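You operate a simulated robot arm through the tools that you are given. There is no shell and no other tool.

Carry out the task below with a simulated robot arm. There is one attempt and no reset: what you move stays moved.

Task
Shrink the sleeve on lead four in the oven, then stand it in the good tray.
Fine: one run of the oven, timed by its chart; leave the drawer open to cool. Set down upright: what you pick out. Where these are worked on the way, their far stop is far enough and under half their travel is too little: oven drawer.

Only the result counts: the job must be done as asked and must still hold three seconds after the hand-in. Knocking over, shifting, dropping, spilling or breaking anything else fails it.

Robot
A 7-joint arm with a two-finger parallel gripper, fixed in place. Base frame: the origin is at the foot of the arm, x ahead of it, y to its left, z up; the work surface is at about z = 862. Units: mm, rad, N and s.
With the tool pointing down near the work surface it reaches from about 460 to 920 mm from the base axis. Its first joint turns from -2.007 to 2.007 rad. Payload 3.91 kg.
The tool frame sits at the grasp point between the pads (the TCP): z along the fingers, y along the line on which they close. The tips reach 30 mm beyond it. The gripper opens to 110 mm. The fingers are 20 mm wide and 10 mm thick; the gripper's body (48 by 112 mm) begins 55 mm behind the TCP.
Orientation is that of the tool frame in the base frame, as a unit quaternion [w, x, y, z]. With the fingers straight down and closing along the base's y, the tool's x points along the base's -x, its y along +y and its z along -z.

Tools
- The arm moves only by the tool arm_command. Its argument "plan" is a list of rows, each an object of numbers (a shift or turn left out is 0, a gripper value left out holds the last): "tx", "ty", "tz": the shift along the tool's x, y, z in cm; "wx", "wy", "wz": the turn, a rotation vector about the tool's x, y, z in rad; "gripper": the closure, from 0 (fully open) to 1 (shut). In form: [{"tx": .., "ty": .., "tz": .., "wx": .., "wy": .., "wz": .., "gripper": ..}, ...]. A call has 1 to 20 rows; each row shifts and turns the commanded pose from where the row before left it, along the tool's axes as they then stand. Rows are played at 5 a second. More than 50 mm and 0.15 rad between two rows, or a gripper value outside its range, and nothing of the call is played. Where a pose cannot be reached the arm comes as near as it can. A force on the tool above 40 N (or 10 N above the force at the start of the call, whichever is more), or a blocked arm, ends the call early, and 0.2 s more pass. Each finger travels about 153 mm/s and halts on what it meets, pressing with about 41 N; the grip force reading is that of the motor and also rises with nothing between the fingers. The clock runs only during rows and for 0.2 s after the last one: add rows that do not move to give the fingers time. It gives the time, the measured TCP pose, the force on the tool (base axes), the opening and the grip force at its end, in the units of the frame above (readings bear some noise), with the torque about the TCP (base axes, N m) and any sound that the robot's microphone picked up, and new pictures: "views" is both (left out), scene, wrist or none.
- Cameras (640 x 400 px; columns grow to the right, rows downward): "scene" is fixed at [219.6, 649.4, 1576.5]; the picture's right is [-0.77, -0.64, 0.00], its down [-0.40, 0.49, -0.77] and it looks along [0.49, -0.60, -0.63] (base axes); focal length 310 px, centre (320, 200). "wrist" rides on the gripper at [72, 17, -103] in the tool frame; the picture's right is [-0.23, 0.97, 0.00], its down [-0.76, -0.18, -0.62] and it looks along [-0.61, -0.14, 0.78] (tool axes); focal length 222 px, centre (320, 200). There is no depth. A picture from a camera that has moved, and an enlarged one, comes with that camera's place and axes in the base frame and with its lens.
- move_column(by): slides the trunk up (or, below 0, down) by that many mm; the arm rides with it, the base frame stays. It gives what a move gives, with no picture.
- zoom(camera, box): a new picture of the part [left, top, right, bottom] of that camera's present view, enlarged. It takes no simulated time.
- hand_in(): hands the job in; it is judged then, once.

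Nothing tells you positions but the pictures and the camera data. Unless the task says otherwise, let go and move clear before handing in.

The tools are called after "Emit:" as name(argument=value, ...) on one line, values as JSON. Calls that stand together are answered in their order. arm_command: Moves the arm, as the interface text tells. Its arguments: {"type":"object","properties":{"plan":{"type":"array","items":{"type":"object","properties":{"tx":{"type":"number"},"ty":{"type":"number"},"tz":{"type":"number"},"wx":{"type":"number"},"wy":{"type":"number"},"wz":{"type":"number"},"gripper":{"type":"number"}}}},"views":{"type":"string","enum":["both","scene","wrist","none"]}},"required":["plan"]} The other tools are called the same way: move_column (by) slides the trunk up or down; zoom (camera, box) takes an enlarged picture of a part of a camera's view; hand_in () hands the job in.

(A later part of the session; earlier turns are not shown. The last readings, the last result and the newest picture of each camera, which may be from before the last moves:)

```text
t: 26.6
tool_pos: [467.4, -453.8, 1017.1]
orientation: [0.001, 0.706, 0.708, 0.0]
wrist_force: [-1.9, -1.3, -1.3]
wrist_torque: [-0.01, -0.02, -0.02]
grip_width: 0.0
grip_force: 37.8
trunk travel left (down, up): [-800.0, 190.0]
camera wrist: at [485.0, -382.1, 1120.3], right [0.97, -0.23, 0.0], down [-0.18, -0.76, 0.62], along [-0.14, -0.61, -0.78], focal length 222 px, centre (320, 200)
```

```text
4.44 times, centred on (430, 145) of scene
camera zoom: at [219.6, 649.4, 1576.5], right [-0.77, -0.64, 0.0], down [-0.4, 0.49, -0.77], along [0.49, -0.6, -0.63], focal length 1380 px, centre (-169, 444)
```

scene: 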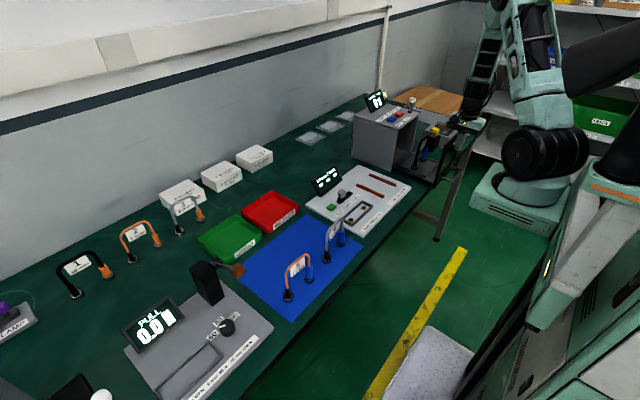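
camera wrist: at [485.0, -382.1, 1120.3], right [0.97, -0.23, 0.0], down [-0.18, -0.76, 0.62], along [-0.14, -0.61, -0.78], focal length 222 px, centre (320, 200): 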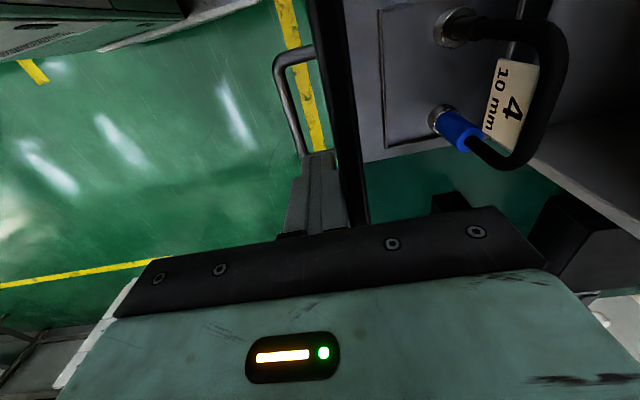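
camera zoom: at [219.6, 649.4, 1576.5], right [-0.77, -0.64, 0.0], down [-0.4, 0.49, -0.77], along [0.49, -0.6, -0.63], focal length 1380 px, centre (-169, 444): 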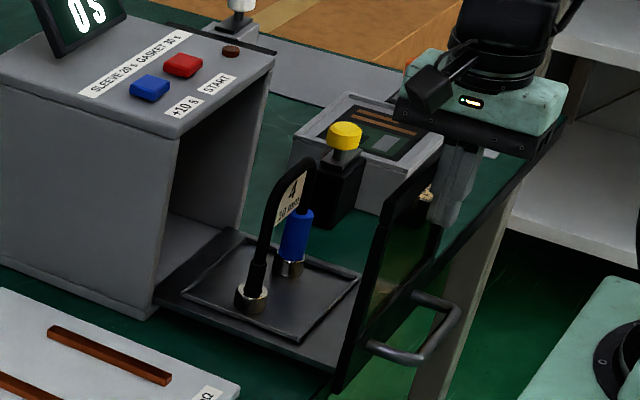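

Emit:
arm_command(plan=[{"ty": 0.4}, {"ty": 0.5}, {"ty": 0.6}, {"ty": 0.6}, {"ty": 0.6}, {"ty": 0.6}, {"ty": 0.6}, {"ty": 0.6}, {"ty": 0.6}, {"ty": 0.6}, {"ty": 0.6}, {"ty": 0.4}, {"ty": 0.2}])

Emit:
zoom(camera="scene", box=[360, 100, 500, 190])

```text
t: 29.4
tool_pos: [537.5, -454.1, 1017.8]
orientation: [0.003, 0.707, 0.708, -0.001]
wrist_force: [-1.9, 0.0, -0.9]
wrist_torque: [-0.03, 0.02, -0.01]
grip_width: 0.0
grip_force: 37.7
trunk travel left (down, up): [-800.0, 190.0]
camera wrist: at [554.3, -382.4, 1120.1], right [0.97, -0.23, 0.0], down [-0.18, -0.76, 0.62], along [-0.14, -0.61, -0.78], focal length 222 px, centre (320, 200)
```

scene: 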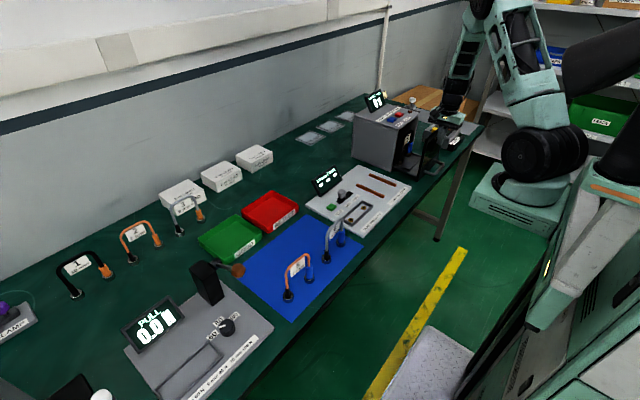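
wrist: 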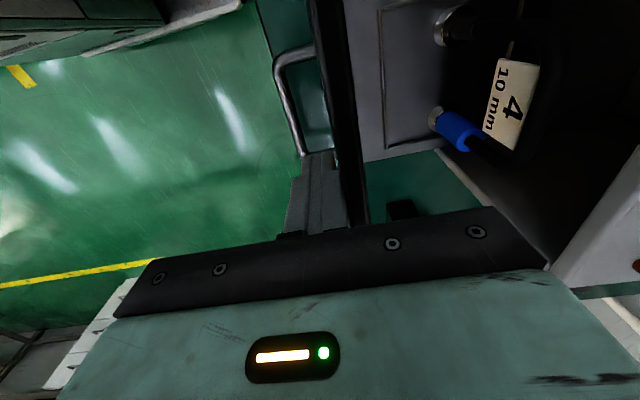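

```text
4.44 times, centred on (430, 145) of scene
camera zoom: at [219.6, 649.4, 1576.5], right [-0.77, -0.64, 0.0], down [-0.4, 0.49, -0.77], along [0.49, -0.6, -0.63], focal length 1380 px, centre (-169, 444)
```

zoom: 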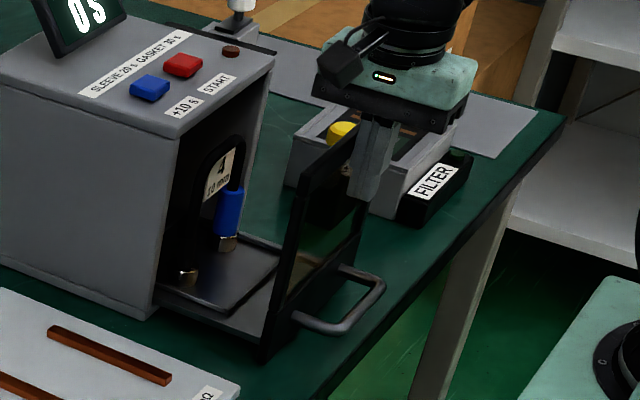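

Emit:
arm_command(plan=[{"ty": 0.4}, {"ty": 0.5}, {"ty": 0.6}, {"ty": 0.6}, {"ty": 0.6}, {"ty": 0.6}, {"ty": 0.6}, {"ty": 0.6}, {"ty": 0.6}, {"ty": 0.6}, {"ty": 0.6}, {"ty": 0.6}, {"ty": 0.6}, {"ty": 0.5}, {"ty": 0.4}])

Emit:
zoom(camera="scene", box=[360, 100, 500, 190])

```text
t: 32.6
tool_pos: [621.9, -454.1, 1016.1]
orientation: [0.001, 0.707, 0.707, 0.0]
wrist_force: [-1.5, 1.0, 0.4]
wrist_torque: [0.0, 0.02, -0.02]
grip_width: 0.0
grip_force: 37.8
trunk travel left (down, up): [-800.0, 190.0]
camera wrist: at [638.7, -381.8, 1120.7], right [0.97, -0.23, 0.0], down [-0.18, -0.76, 0.62], along [-0.14, -0.61, -0.78], focal length 222 px, centre (320, 200)
```

scene: 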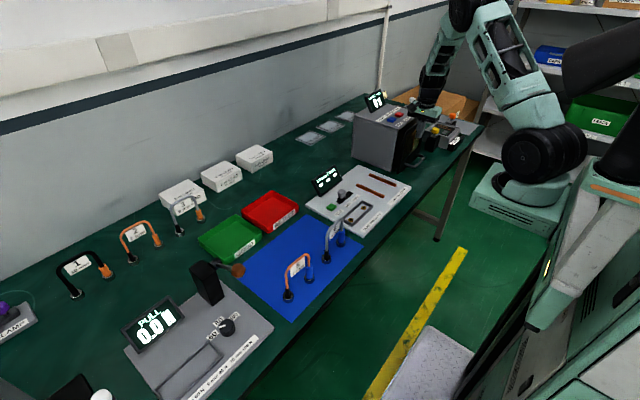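
wrist: 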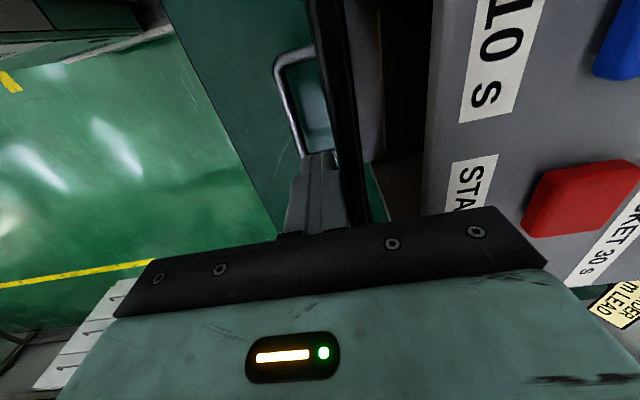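

```text
4.44 times, centred on (430, 145) of scene
camera zoom: at [219.6, 649.4, 1576.5], right [-0.77, -0.64, 0.0], down [-0.4, 0.49, -0.77], along [0.49, -0.6, -0.63], focal length 1380 px, centre (-169, 444)
```

zoom: 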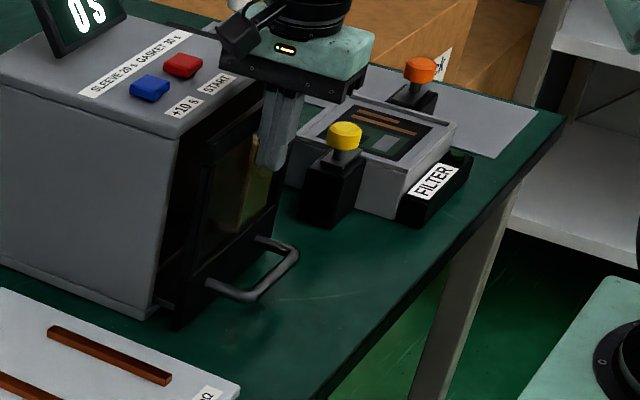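

Emit:
arm_command(plan=[{"ty": 0.4}, {"ty": 0.4}, {"ty": 0.4}, {"ty": 0.4}, {"ty": 0.3}, {"ty": 0.3}, {"ty": 0.3}, {"ty": 0.2}, {"ty": 0.2}, {"ty": 0.2}, {"ty": 0.2}, {"ty": 0.2}])

Emit:
zoom(camera="scene", box=[360, 100, 500, 190])

```text
t: 34.7
tool_pos: [643.6, -453.6, 1016.9]
orientation: [-0.004, 0.706, 0.708, -0.002]
wrist_force: [-16.5, 3.4, 5.2]
wrist_torque: [-0.05, -0.5, 0.21]
grip_width: 0.0
grip_force: 37.4
trunk travel left (down, up): [-800.0, 190.0]
stopped in row 10: the force on the tool passed its limit at 43 N (the readings are from after the stop); the commanded pose is now the measured one
camera wrist: at [662.7, -382.7, 1119.9], right [0.97, -0.23, -0.01], down [-0.17, -0.76, 0.62], along [-0.15, -0.61, -0.78], focal length 222 px, centre (320, 200)
```

scene: 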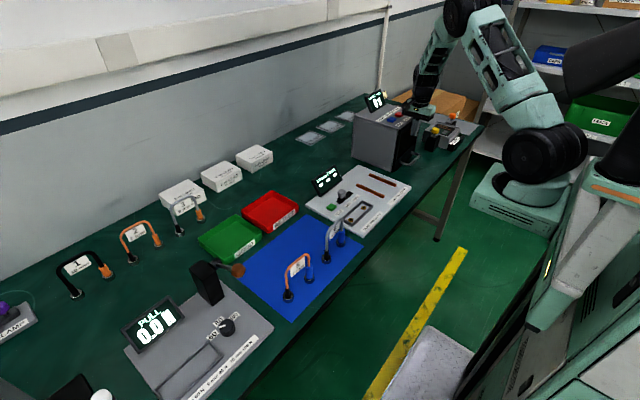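
wrist: 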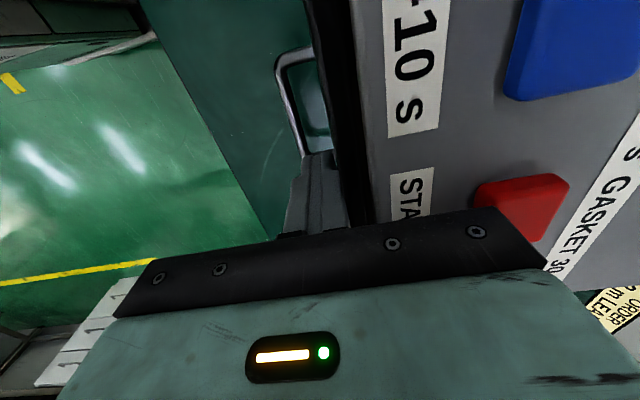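

```text
4.44 times, centred on (430, 145) of scene
camera zoom: at [219.6, 649.4, 1576.5], right [-0.77, -0.64, 0.0], down [-0.4, 0.49, -0.77], along [0.49, -0.6, -0.63], focal length 1380 px, centre (-169, 444)
```

zoom: 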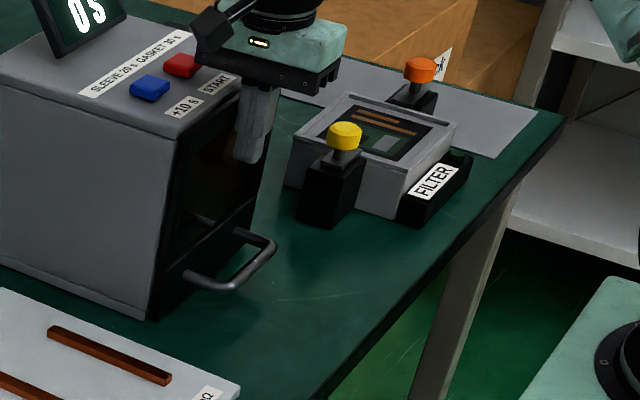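

Emit:
arm_command(plan=[{"ty": -1}, {"ty": -2}, {"tz": -4}, {"tz": -4}, {"tz": -4}, {"tz": -2}, {"ty": 4, "tx": 1.5}, {"ty": 4, "tx": 2}, {"ty": 2.8, "tx": 1.7}, {}])

Emit:
zoom(camera="scene", box=[340, 70, 480, 170])

Emit:
zoom(camera="wrist", box=[160, 0, 480, 240])

```text
t: 36.9
tool_pos: [726.6, -400.1, 1156.4]
orientation: [-0.002, 0.708, 0.706, -0.002]
wrist_force: [-0.3, -1.1, 0.2]
wrist_torque: [0.02, 0.0, 0.01]
grip_width: 0.2
grip_force: 37.5
trunk travel left (down, up): [-800.0, 190.0]
camera wrist: at [743.8, -329.6, 1259.1], right [0.97, -0.23, -0.01], down [-0.17, -0.76, 0.62], along [-0.15, -0.61, -0.78], focal length 222 px, centre (320, 200)
```

scene: 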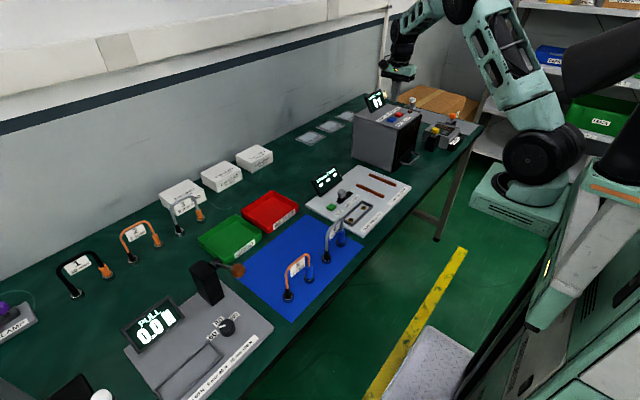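
wrist: 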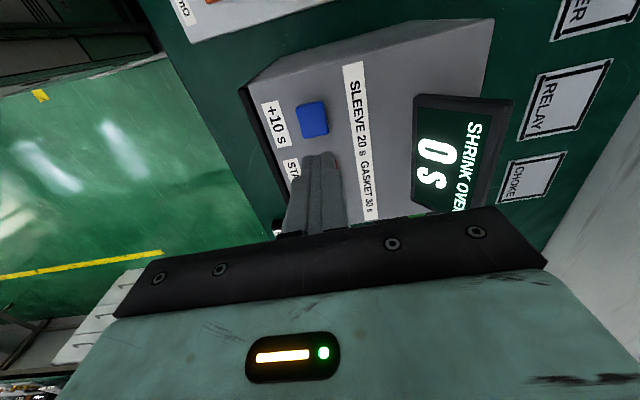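

```text
4.00 times, centred on (410, 120) of scene
camera zoom: at [219.6, 649.4, 1576.5], right [-0.77, -0.64, 0.0], down [-0.4, 0.49, -0.77], along [0.49, -0.6, -0.63], focal length 1242 px, centre (-40, 520)
```

zoom: 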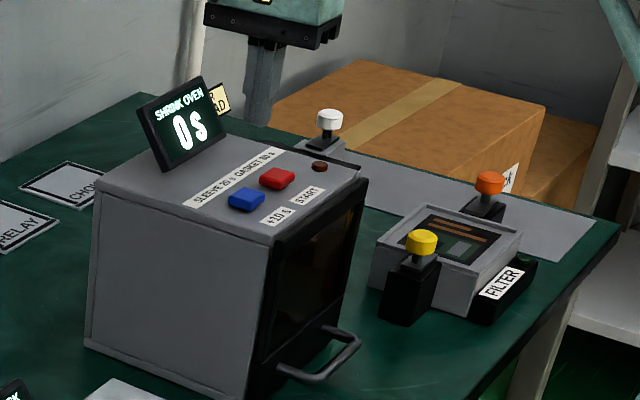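

```text
1.67 times, centred on (320, 120) of wrist
camera zoom: at [743.8, -329.6, 1259.1], right [0.97, -0.23, -0.01], down [-0.17, -0.76, 0.62], along [-0.15, -0.61, -0.78], focal length 370 px, centre (320, 333)
```

zoom: 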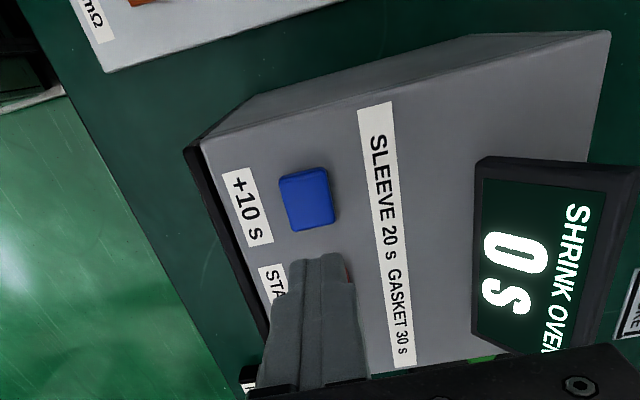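

Emit:
arm_command(plan=[{"ty": -0.65, "tx": 0.6}, {"tz": 3}, {"tz": 2}, {}, {"tz": 0.3}, {"tz": 0.3}, {"tz": 0.3}, {}])

Emit:
zoom(camera="scene", box=[340, 80, 440, 140])

```text
t: 38.7
tool_pos: [718.4, -395.7, 1096.3]
orientation: [-0.003, 0.707, 0.707, -0.002]
wrist_force: [-0.5, -1.0, -0.7]
wrist_torque: [-0.02, 0.01, -0.01]
grip_width: 0.0
grip_force: 37.9
trunk travel left (down, up): [-800.0, 190.0]
camera wrist: at [736.8, -324.6, 1199.9], right [0.97, -0.23, -0.01], down [-0.17, -0.76, 0.62], along [-0.15, -0.61, -0.78], focal length 222 px, centre (320, 200)
```

scene: 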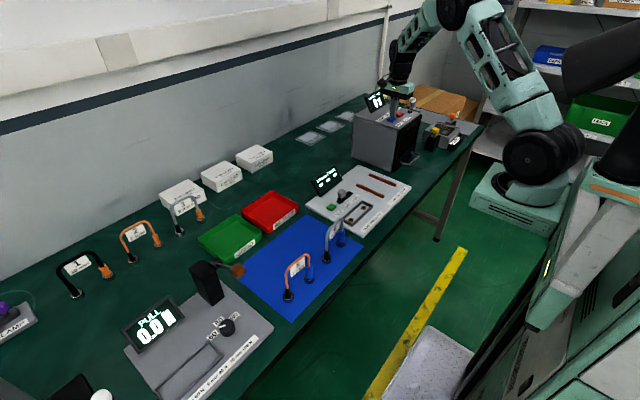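
wrist: 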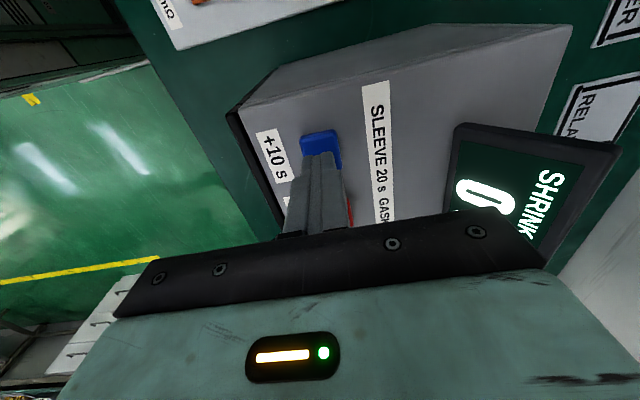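

```text
6.40 times, centred on (390, 110) of scene
camera zoom: at [219.6, 649.4, 1576.5], right [-0.77, -0.64, 0.0], down [-0.4, 0.49, -0.77], along [0.49, -0.6, -0.63], focal length 1987 px, centre (-128, 776)
```

zoom: 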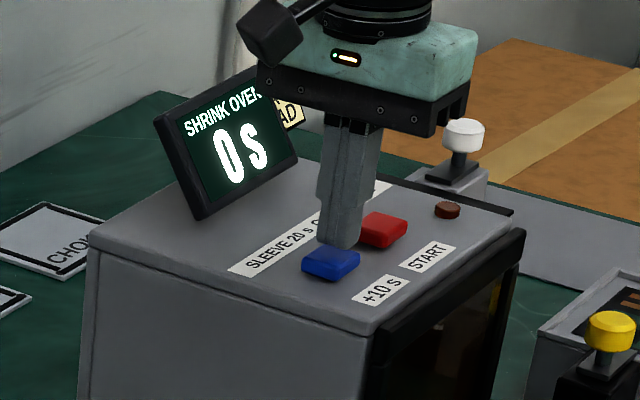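

Emit:
arm_command(plan=[{"tx": 0.3}, {"tz": 0.2}, {"tz": 0.2}, {"tz": 0.2}, {"tz": 0.2}, {}], views="scene")

Emit:
zoom(camera="scene", box=[340, 80, 440, 140])

```text
t: 40.1
tool_pos: [718.2, -393.5, 1088.4]
orientation: [-0.002, 0.707, 0.707, -0.002]
wrist_force: [0.1, -1.7, 0.4]
wrist_torque: [-0.05, -0.01, 0.0]
grip_width: 0.1
grip_force: 37.3
trunk travel left (down, up): [-800.0, 190.0]
```

scene: 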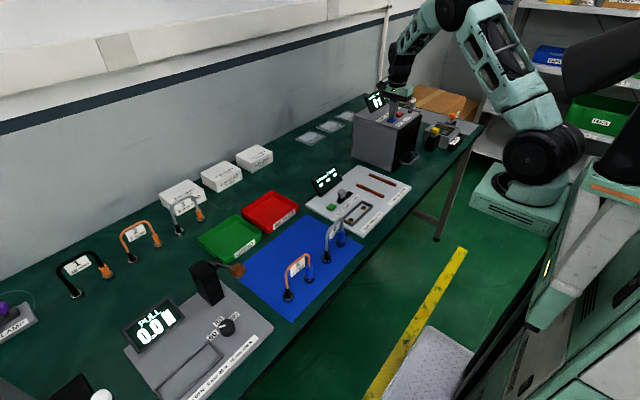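

```text
6.40 times, centred on (390, 110) of scene
camera zoom: at [219.6, 649.4, 1576.5], right [-0.77, -0.64, 0.0], down [-0.4, 0.49, -0.77], along [0.49, -0.6, -0.63], focal length 1987 px, centre (-128, 776)
```

zoom: 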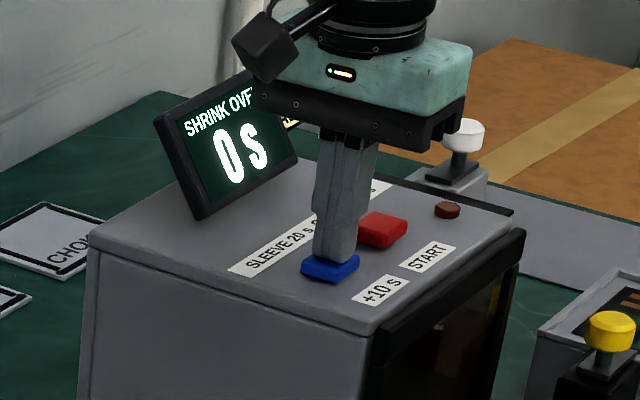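

Emit:
arm_command(plan=[{"tz": 0.2}, {"tz": 0.2}, {}], views="scene")

Emit:
zoom(camera="scene", box=[340, 80, 440, 140])

```text
t: 40.9
tool_pos: [719.4, -393.2, 1084.4]
orientation: [-0.001, 0.707, 0.707, -0.002]
wrist_force: [-1.0, 0.5, 6.6]
wrist_torque: [0.01, 0.04, 0.04]
grip_width: 0.0
grip_force: 37.6
trunk travel left (down, up): [-800.0, 190.0]
heard: click
```

scene: 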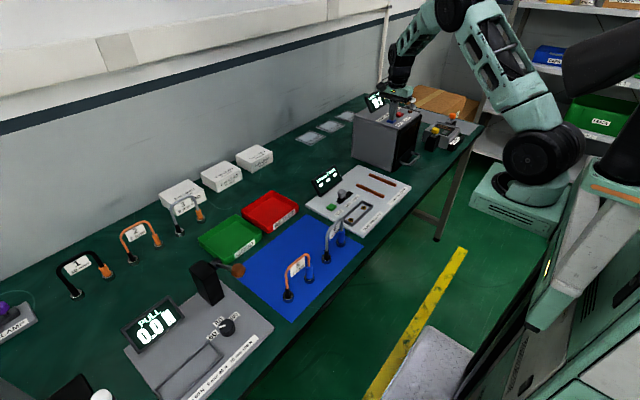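

```text
6.40 times, centred on (390, 110) of scene
camera zoom: at [219.6, 649.4, 1576.5], right [-0.77, -0.64, 0.0], down [-0.4, 0.49, -0.77], along [0.49, -0.6, -0.63], focal length 1987 px, centre (-128, 776)
```

zoom: 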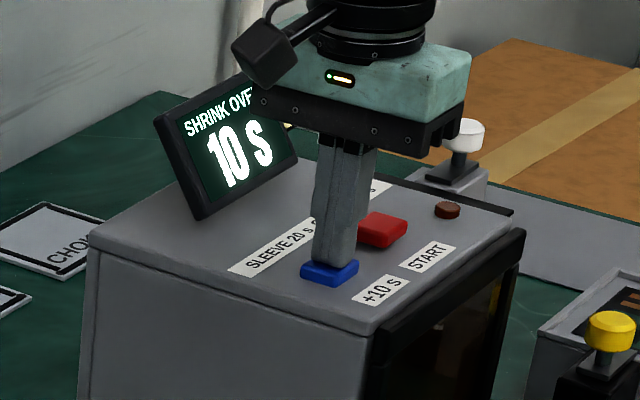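

10 s registered with one click. I'll release fully and press once more to reach the 20 s the chart gives for a sleeve.

Emit:
arm_command(plan=[{"tz": -0.6}, {"tz": -0.4}, {}, {}], views="scene")

Emit:
zoom(camera="scene", box=[340, 80, 440, 140])

Emit:
arm_command(plan=[{"tz": 0.4}, {"tz": 0.2}, {"tz": 0.2}, {"tz": 0.2}, {}], views="scene")

Emit:
zoom(camera="scene", box=[340, 80, 440, 140])

```text
t: 41.9
tool_pos: [719.3, -392.7, 1095.0]
orientation: [-0.002, 0.708, 0.707, -0.002]
wrist_force: [0.0, 0.3, -0.1]
wrist_torque: [-0.02, 0.01, -0.03]
grip_width: 0.0
grip_force: 37.6
trunk travel left (down, up): [-800.0, 190.0]
```

scene: 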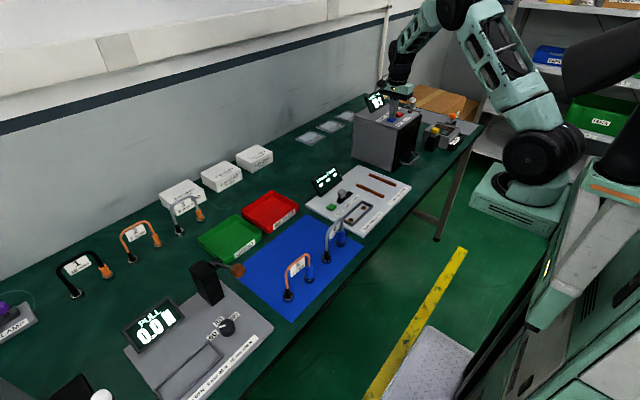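

```text
6.40 times, centred on (390, 110) of scene
camera zoom: at [219.6, 649.4, 1576.5], right [-0.77, -0.64, 0.0], down [-0.4, 0.49, -0.77], along [0.49, -0.6, -0.63], focal length 1987 px, centre (-128, 776)
```

zoom: 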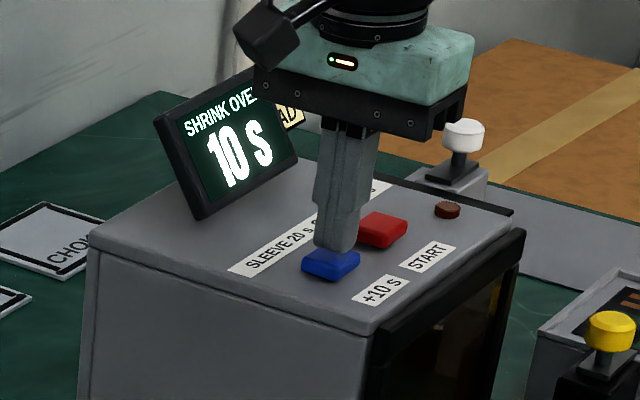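

```text
t: 43.1
tool_pos: [719.4, -393.7, 1083.9]
orientation: [-0.001, 0.708, 0.707, -0.002]
wrist_force: [2.7, -0.7, 6.9]
wrist_torque: [-0.01, -0.1, 0.01]
grip_width: 0.3
grip_force: 38.0
trunk travel left (down, up): [-800.0, 190.0]
heard: click
```

scene: 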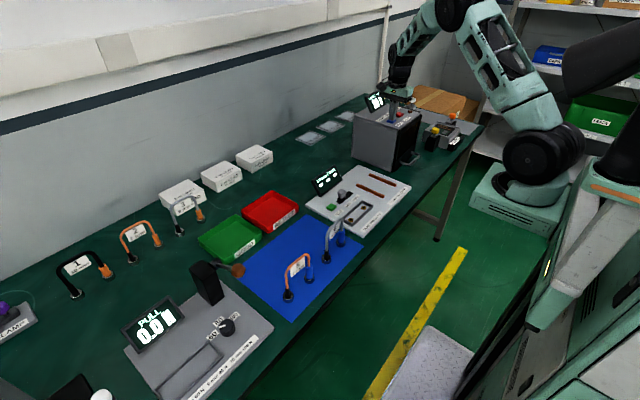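

```text
6.40 times, centred on (390, 110) of scene
camera zoom: at [219.6, 649.4, 1576.5], right [-0.77, -0.64, 0.0], down [-0.4, 0.49, -0.77], along [0.49, -0.6, -0.63], focal length 1987 px, centre (-128, 776)
```

zoom: 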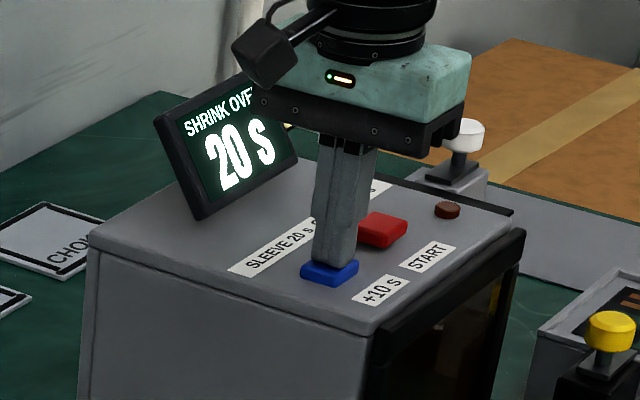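

Emit:
arm_command(plan=[{"tz": -1}, {"tz": -3}, {"tz": -2}, {"tx": -3}, {"tx": -2.7}, {}])

Emit:
zoom(camera="wrist", box=[160, 0, 480, 240])

Emit:
zoom(camera="scene", box=[340, 80, 440, 140])

```text
t: 44.5
tool_pos: [720.4, -449.4, 1144.3]
orientation: [-0.003, 0.707, 0.707, -0.002]
wrist_force: [0.1, 0.0, 0.1]
wrist_torque: [-0.01, 0.0, 0.0]
grip_width: 0.2
grip_force: 37.3
trunk travel left (down, up): [-800.0, 190.0]
camera wrist: at [737.4, -378.1, 1248.6], right [0.97, -0.23, -0.01], down [-0.17, -0.76, 0.62], along [-0.15, -0.61, -0.78], focal length 222 px, centre (320, 200)
```

scene: 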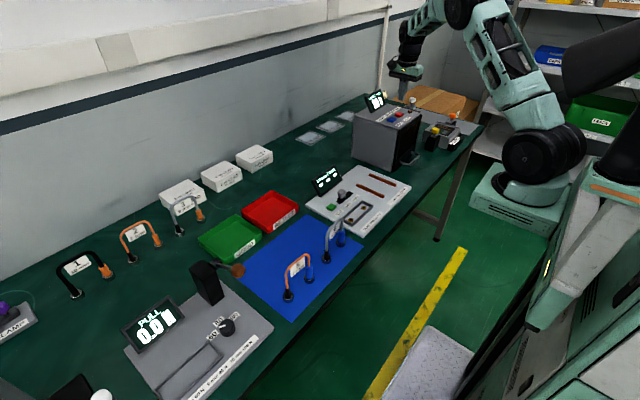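
wrist: 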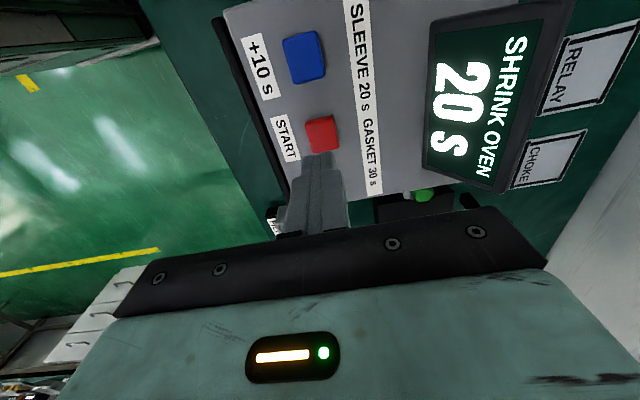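

```text
1.67 times, centred on (320, 120) of wrist
camera zoom: at [737.4, -378.1, 1248.6], right [0.97, -0.23, -0.01], down [-0.17, -0.76, 0.62], along [-0.15, -0.61, -0.78], focal length 370 px, centre (320, 333)
```

zoom: 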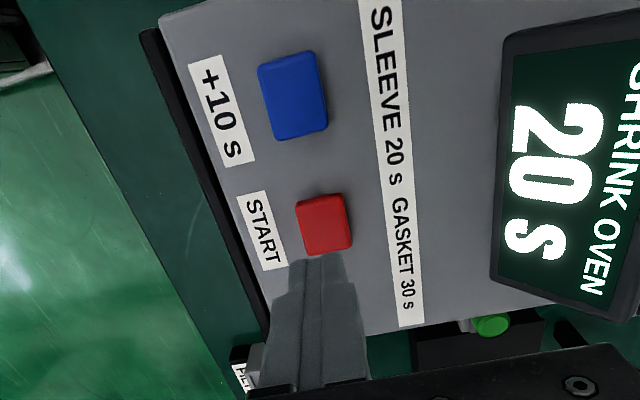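

```text
6.40 times, centred on (390, 110) of scene
camera zoom: at [219.6, 649.4, 1576.5], right [-0.77, -0.64, 0.0], down [-0.4, 0.49, -0.77], along [0.49, -0.6, -0.63], focal length 1987 px, centre (-128, 776)
```

zoom: 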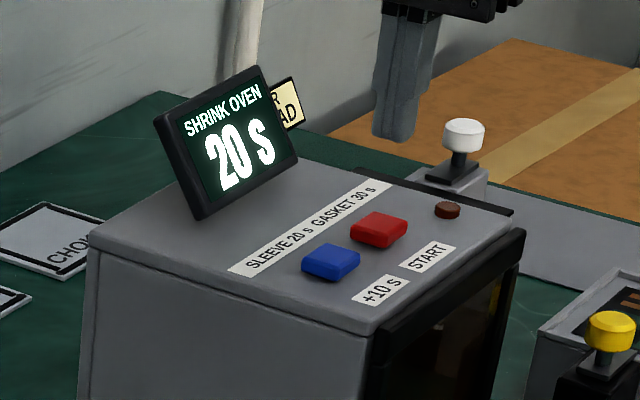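

Emit:
arm_command(plan=[{"tx": -0.4}, {"tz": 3}, {"tz": 2}, {"tz": 0.4}, {"tz": 0.2}, {"tz": 0.2}, {"tz": 0.2}, {}], views="scene")

Emit:
zoom(camera="scene", box=[340, 80, 440, 140])

```text
t: 46.3
tool_pos: [717.0, -452.9, 1084.1]
orientation: [-0.002, 0.707, 0.707, -0.001]
wrist_force: [-1.4, 1.8, 8.3]
wrist_torque: [0.04, 0.02, 0.03]
grip_width: 0.0
grip_force: 37.8
trunk travel left (down, up): [-800.0, 190.0]
heard: click
```

scene: 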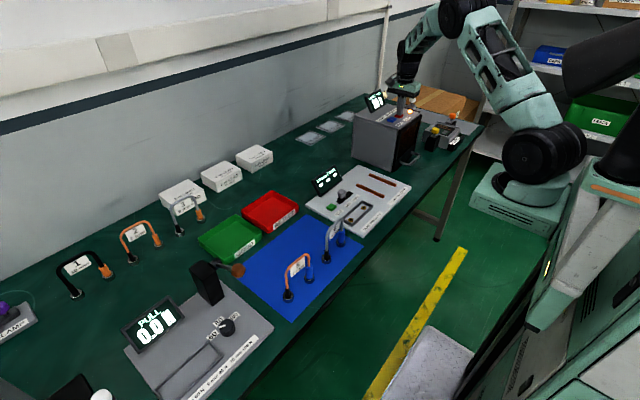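

```text
6.40 times, centred on (390, 110) of scene
camera zoom: at [219.6, 649.4, 1576.5], right [-0.77, -0.64, 0.0], down [-0.4, 0.49, -0.77], along [0.49, -0.6, -0.63], focal length 1987 px, centre (-128, 776)
```

zoom: 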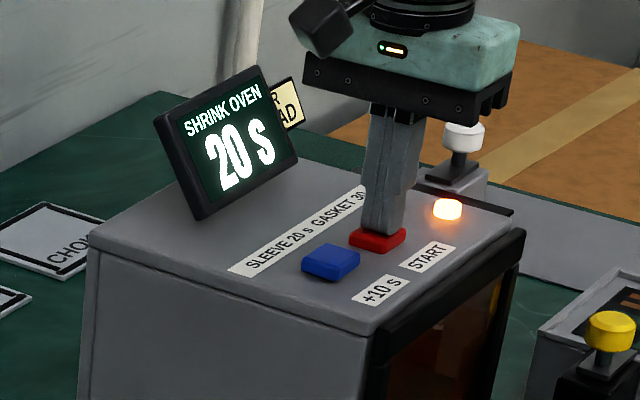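

The oven is running (lamp lit, t≈46.3). While it runs, I'll move off the button and position in front of the closed drawer to measure the handle.

Emit:
arm_command(plan=[{"tz": -1}, {"tz": -3}, {"tz": -3}, {"ty": -4}, {"ty": -4}, {"ty": -4}, {"ty": -4}, {"tz": 3}, {"tz": 3}, {}])

Emit:
zoom(camera="wrist", box=[160, 0, 480, 200])

Emit:
zoom(camera="scene", box=[360, 80, 460, 180])

```text
t: 48.5
tool_pos: [560.7, -454.4, 1096.0]
orientation: [-0.003, 0.707, 0.707, -0.002]
wrist_force: [-0.1, 0.4, -0.1]
wrist_torque: [0.02, -0.02, 0.01]
grip_width: 0.0
grip_force: 38.4
trunk travel left (down, up): [-800.0, 190.0]
camera wrist: at [576.7, -382.5, 1199.3], right [0.97, -0.23, -0.01], down [-0.17, -0.76, 0.62], along [-0.15, -0.61, -0.78], focal length 222 px, centre (320, 200)
```

scene: 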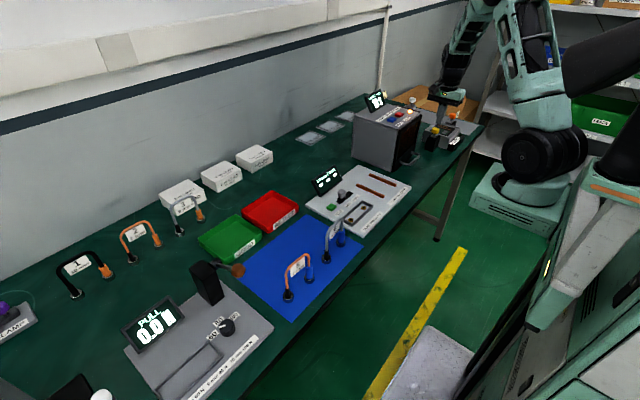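
wrist: 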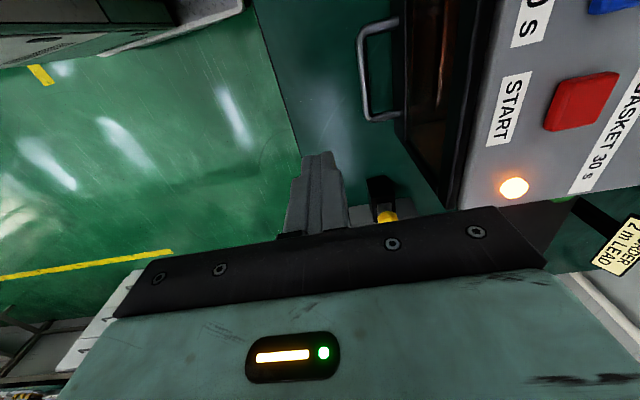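

```text
2.00 times, centred on (320, 100) of wrist
camera zoom: at [576.7, -382.5, 1199.3], right [0.97, -0.23, -0.01], down [-0.17, -0.76, 0.62], along [-0.15, -0.61, -0.78], focal length 444 px, centre (320, 400)
```

zoom: 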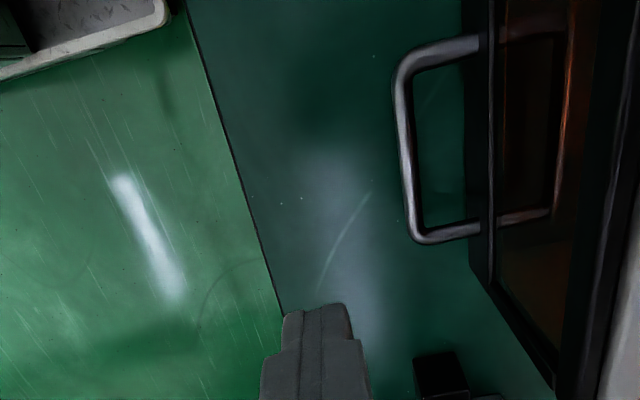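

```text
4.00 times, centred on (410, 130) of scene
camera zoom: at [219.6, 649.4, 1576.5], right [-0.77, -0.64, 0.0], down [-0.4, 0.49, -0.77], along [0.49, -0.6, -0.63], focal length 1242 px, centre (-40, 480)
```

zoom: 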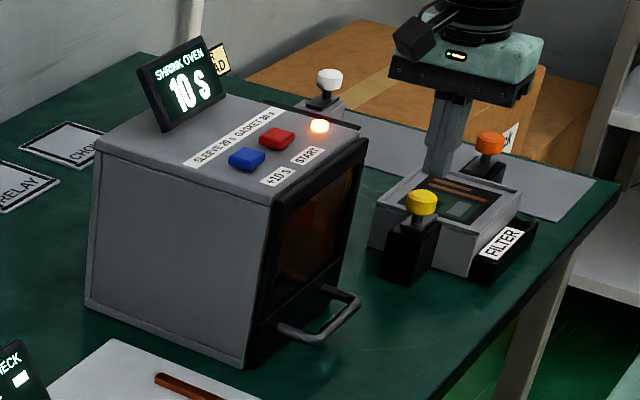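

Emit:
arm_command(plan=[{"wx": -0.131, "gripper": 0.72}, {"wx": -0.131}, {"wx": -0.131}, {"wx": -0.131}, {}])

Emit:
zoom(camera="wrist", box=[240, 0, 560, 200])

Emit:
zoom(camera="scene", box=[360, 80, 460, 180])

```text
t: 49.7
tool_pos: [559.8, -454.6, 1095.7]
orientation: [0.181, 0.684, 0.683, 0.182]
wrist_force: [-0.3, -0.1, -0.2]
wrist_torque: [0.03, 0.0, -0.01]
grip_width: 30.8
grip_force: 0.1
trunk travel left (down, up): [-800.0, 190.0]
camera wrist: at [522.7, -382.4, 1194.1], right [0.84, -0.23, 0.48], down [-0.46, -0.76, 0.45], along [0.27, -0.61, -0.75], focal length 222 px, centre (320, 200)
```

scene: 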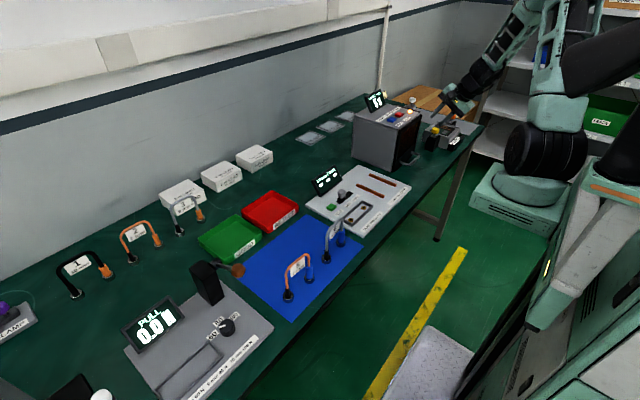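
wrist: 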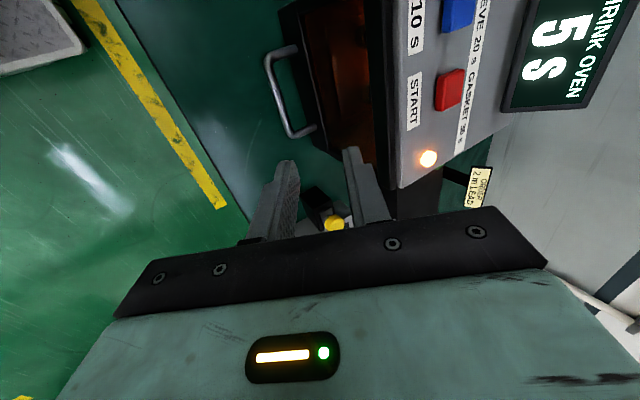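

```text
2.00 times, centred on (400, 100) of wrist
camera zoom: at [522.7, -382.4, 1194.1], right [0.84, -0.23, 0.48], down [-0.46, -0.76, 0.45], along [0.27, -0.61, -0.75], focal length 444 px, centre (160, 400)
```

zoom: 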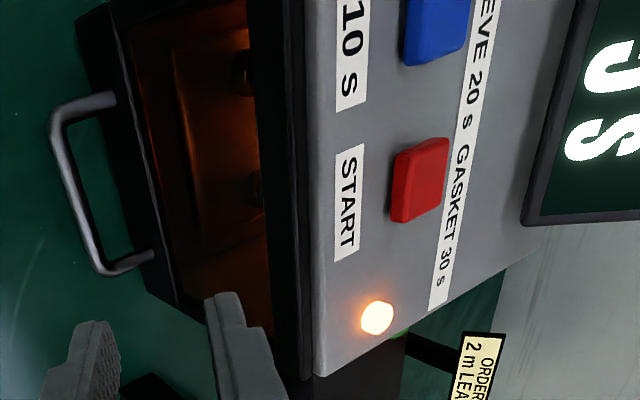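

```text
4.00 times, centred on (410, 130) of scene
camera zoom: at [219.6, 649.4, 1576.5], right [-0.77, -0.64, 0.0], down [-0.4, 0.49, -0.77], along [0.49, -0.6, -0.63], focal length 1242 px, centre (-40, 480)
```

zoom: 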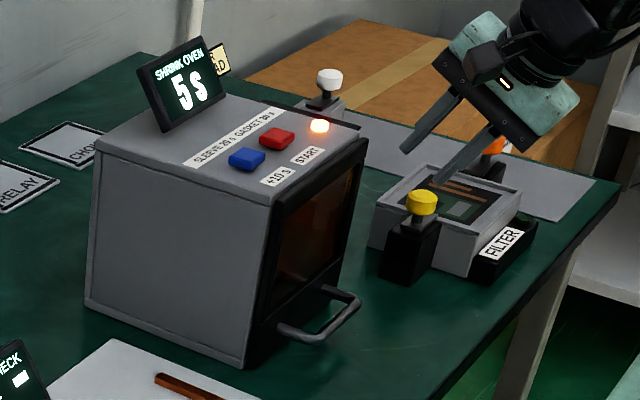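

Emit:
arm_command(plan=[{"tx": 0.15, "ty": -1.74, "tz": 3.71}, {"tx": 0.15, "ty": -1.74, "tz": 3.71}, {"tx": 0.15, "ty": -1.74, "tz": 3.71}, {}])

Emit:
zoom(camera="wrist", box=[200, 0, 520, 200])

Emit:
zoom(camera="scene", box=[360, 80, 460, 180])

```text
t: 50.7
tool_pos: [568.1, -448.2, 972.6]
orientation: [0.182, 0.683, 0.684, 0.181]
wrist_force: [0.0, -0.8, -1.0]
wrist_torque: [0.0, 0.01, 0.02]
grip_width: 30.8
grip_force: 0.0
trunk travel left (down, up): [-800.0, 190.0]
camera wrist: at [532.0, -376.7, 1071.5], right [0.85, -0.23, 0.48], down [-0.46, -0.76, 0.45], along [0.26, -0.61, -0.75], focal length 222 px, centre (320, 200)
```

scene: 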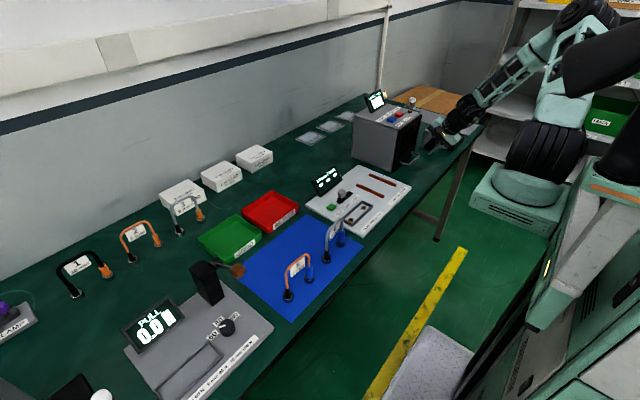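
wrist: 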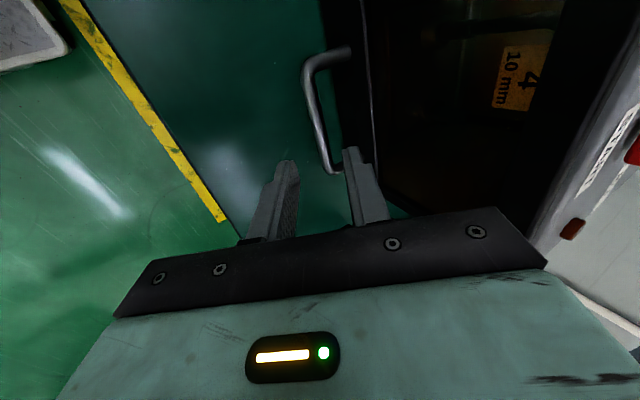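

```text
2.00 times, centred on (360, 100) of wrist
camera zoom: at [532.0, -376.7, 1071.5], right [0.85, -0.23, 0.48], down [-0.46, -0.76, 0.45], along [0.26, -0.61, -0.75], focal length 444 px, centre (240, 400)
```

zoom: 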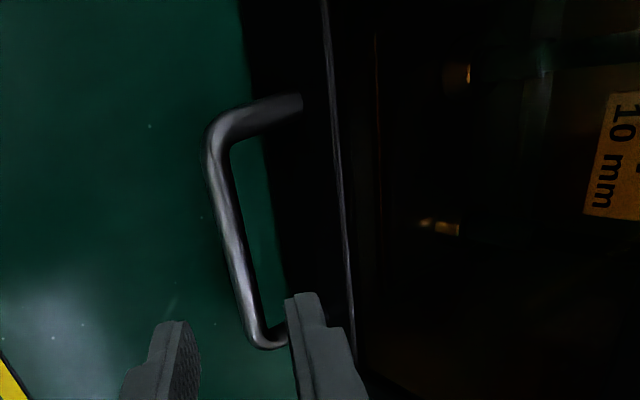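

```text
4.00 times, centred on (410, 130) of scene
camera zoom: at [219.6, 649.4, 1576.5], right [-0.77, -0.64, 0.0], down [-0.4, 0.49, -0.77], along [0.49, -0.6, -0.63], focal length 1242 px, centre (-40, 480)
```

zoom: 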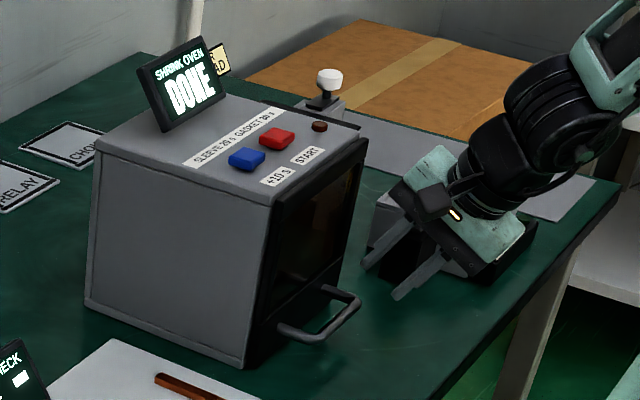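

The display reads DONE. The handle bar is about 80 mm ahead along the fingers, so I'll advance to straddle it.

Emit:
arm_command(plan=[{"ty": 0.2, "tz": 1.5}, {"tz": 1.5}, {"tz": 1.5}, {"tz": 0.8}, {}])

Emit:
zoom(camera="wrist", box=[200, 0, 520, 200])

Emit:
zoom(camera="scene", box=[380, 120, 460, 180])

```text
t: 51.9
tool_pos: [597.2, -449.1, 927.1]
orientation: [0.181, 0.683, 0.683, 0.182]
wrist_force: [-0.5, 0.3, -0.4]
wrist_torque: [-0.01, 0.02, 0.03]
grip_width: 30.7
grip_force: 0.0
trunk travel left (down, up): [-800.0, 190.0]
camera wrist: at [560.5, -377.2, 1026.2], right [0.85, -0.23, 0.48], down [-0.46, -0.76, 0.45], along [0.27, -0.61, -0.75], focal length 222 px, centre (320, 200)
```

scene: 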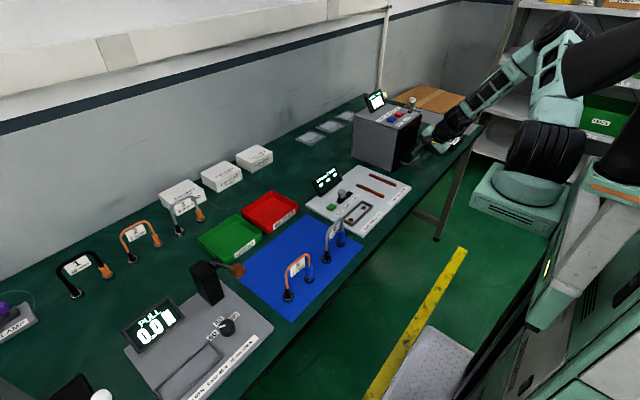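
wrist: 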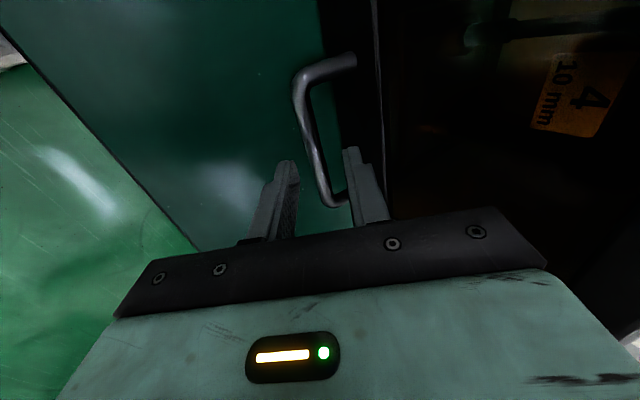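

```text
2.00 times, centred on (360, 100) of wrist
camera zoom: at [560.5, -377.2, 1026.2], right [0.85, -0.23, 0.48], down [-0.46, -0.76, 0.45], along [0.27, -0.61, -0.75], focal length 444 px, centre (240, 400)
```

zoom: 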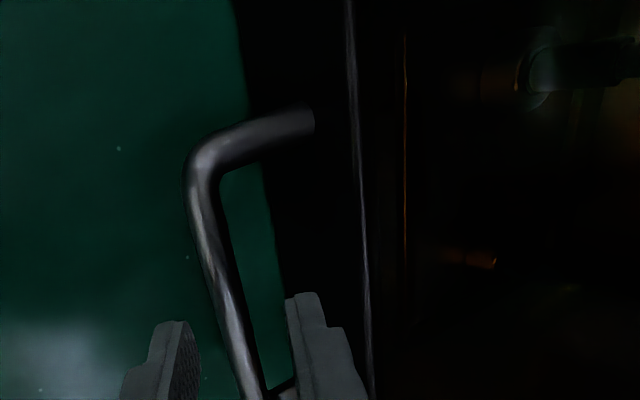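

```text
6.67 times, centred on (420, 150) of scene
camera zoom: at [219.6, 649.4, 1576.5], right [-0.77, -0.64, 0.0], down [-0.4, 0.49, -0.77], along [0.49, -0.6, -0.63], focal length 2070 px, centre (-347, 533)
```

zoom: 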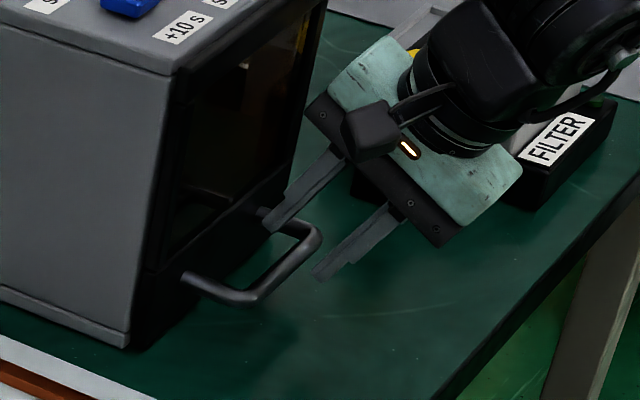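

Emit:
arm_command(plan=[{"tz": 0.6}, {"tz": 0.6}, {"tz": 0.6}, {}])

Emit:
zoom(camera="wrist", box=[200, 0, 520, 200])

Emit:
zoom(camera="scene", box=[380, 120, 460, 180])

```text
t: 52.9
tool_pos: [605.5, -449.2, 912.2]
orientation: [0.181, 0.683, 0.683, 0.183]
wrist_force: [-0.3, 0.3, -0.2]
wrist_torque: [-0.01, -0.05, -0.03]
grip_width: 30.9
grip_force: 0.1
trunk travel left (down, up): [-800.0, 190.0]
camera wrist: at [569.9, -377.4, 1010.7], right [0.85, -0.23, 0.48], down [-0.46, -0.76, 0.45], along [0.27, -0.61, -0.75], focal length 222 px, centre (320, 200)
```

scene: 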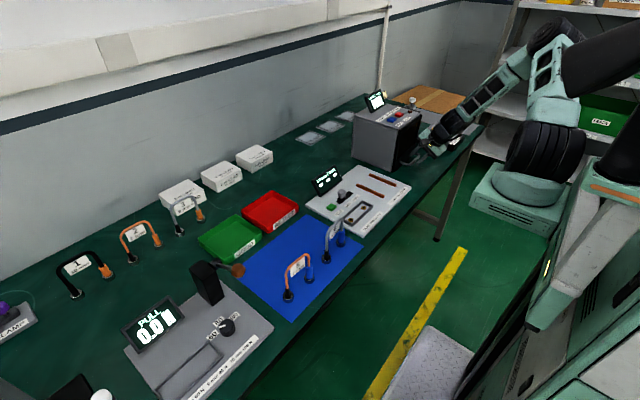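
wrist: 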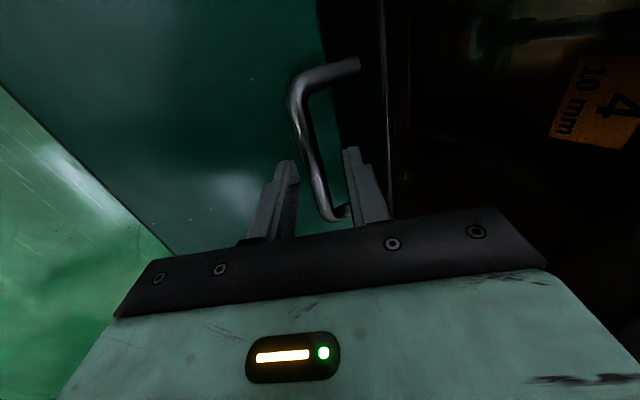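

```text
2.00 times, centred on (360, 100) of wrist
camera zoom: at [569.9, -377.4, 1010.7], right [0.85, -0.23, 0.48], down [-0.46, -0.76, 0.45], along [0.27, -0.61, -0.75], focal length 444 px, centre (240, 400)
```

zoom: 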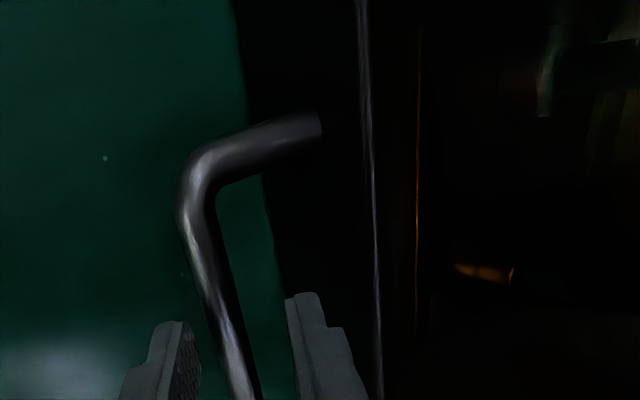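

```text
6.67 times, centred on (420, 150) of scene
camera zoom: at [219.6, 649.4, 1576.5], right [-0.77, -0.64, 0.0], down [-0.4, 0.49, -0.77], along [0.49, -0.6, -0.63], focal length 2070 px, centre (-347, 533)
```

zoom: 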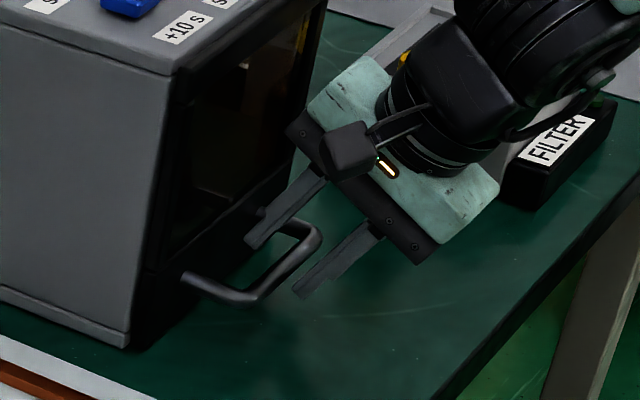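

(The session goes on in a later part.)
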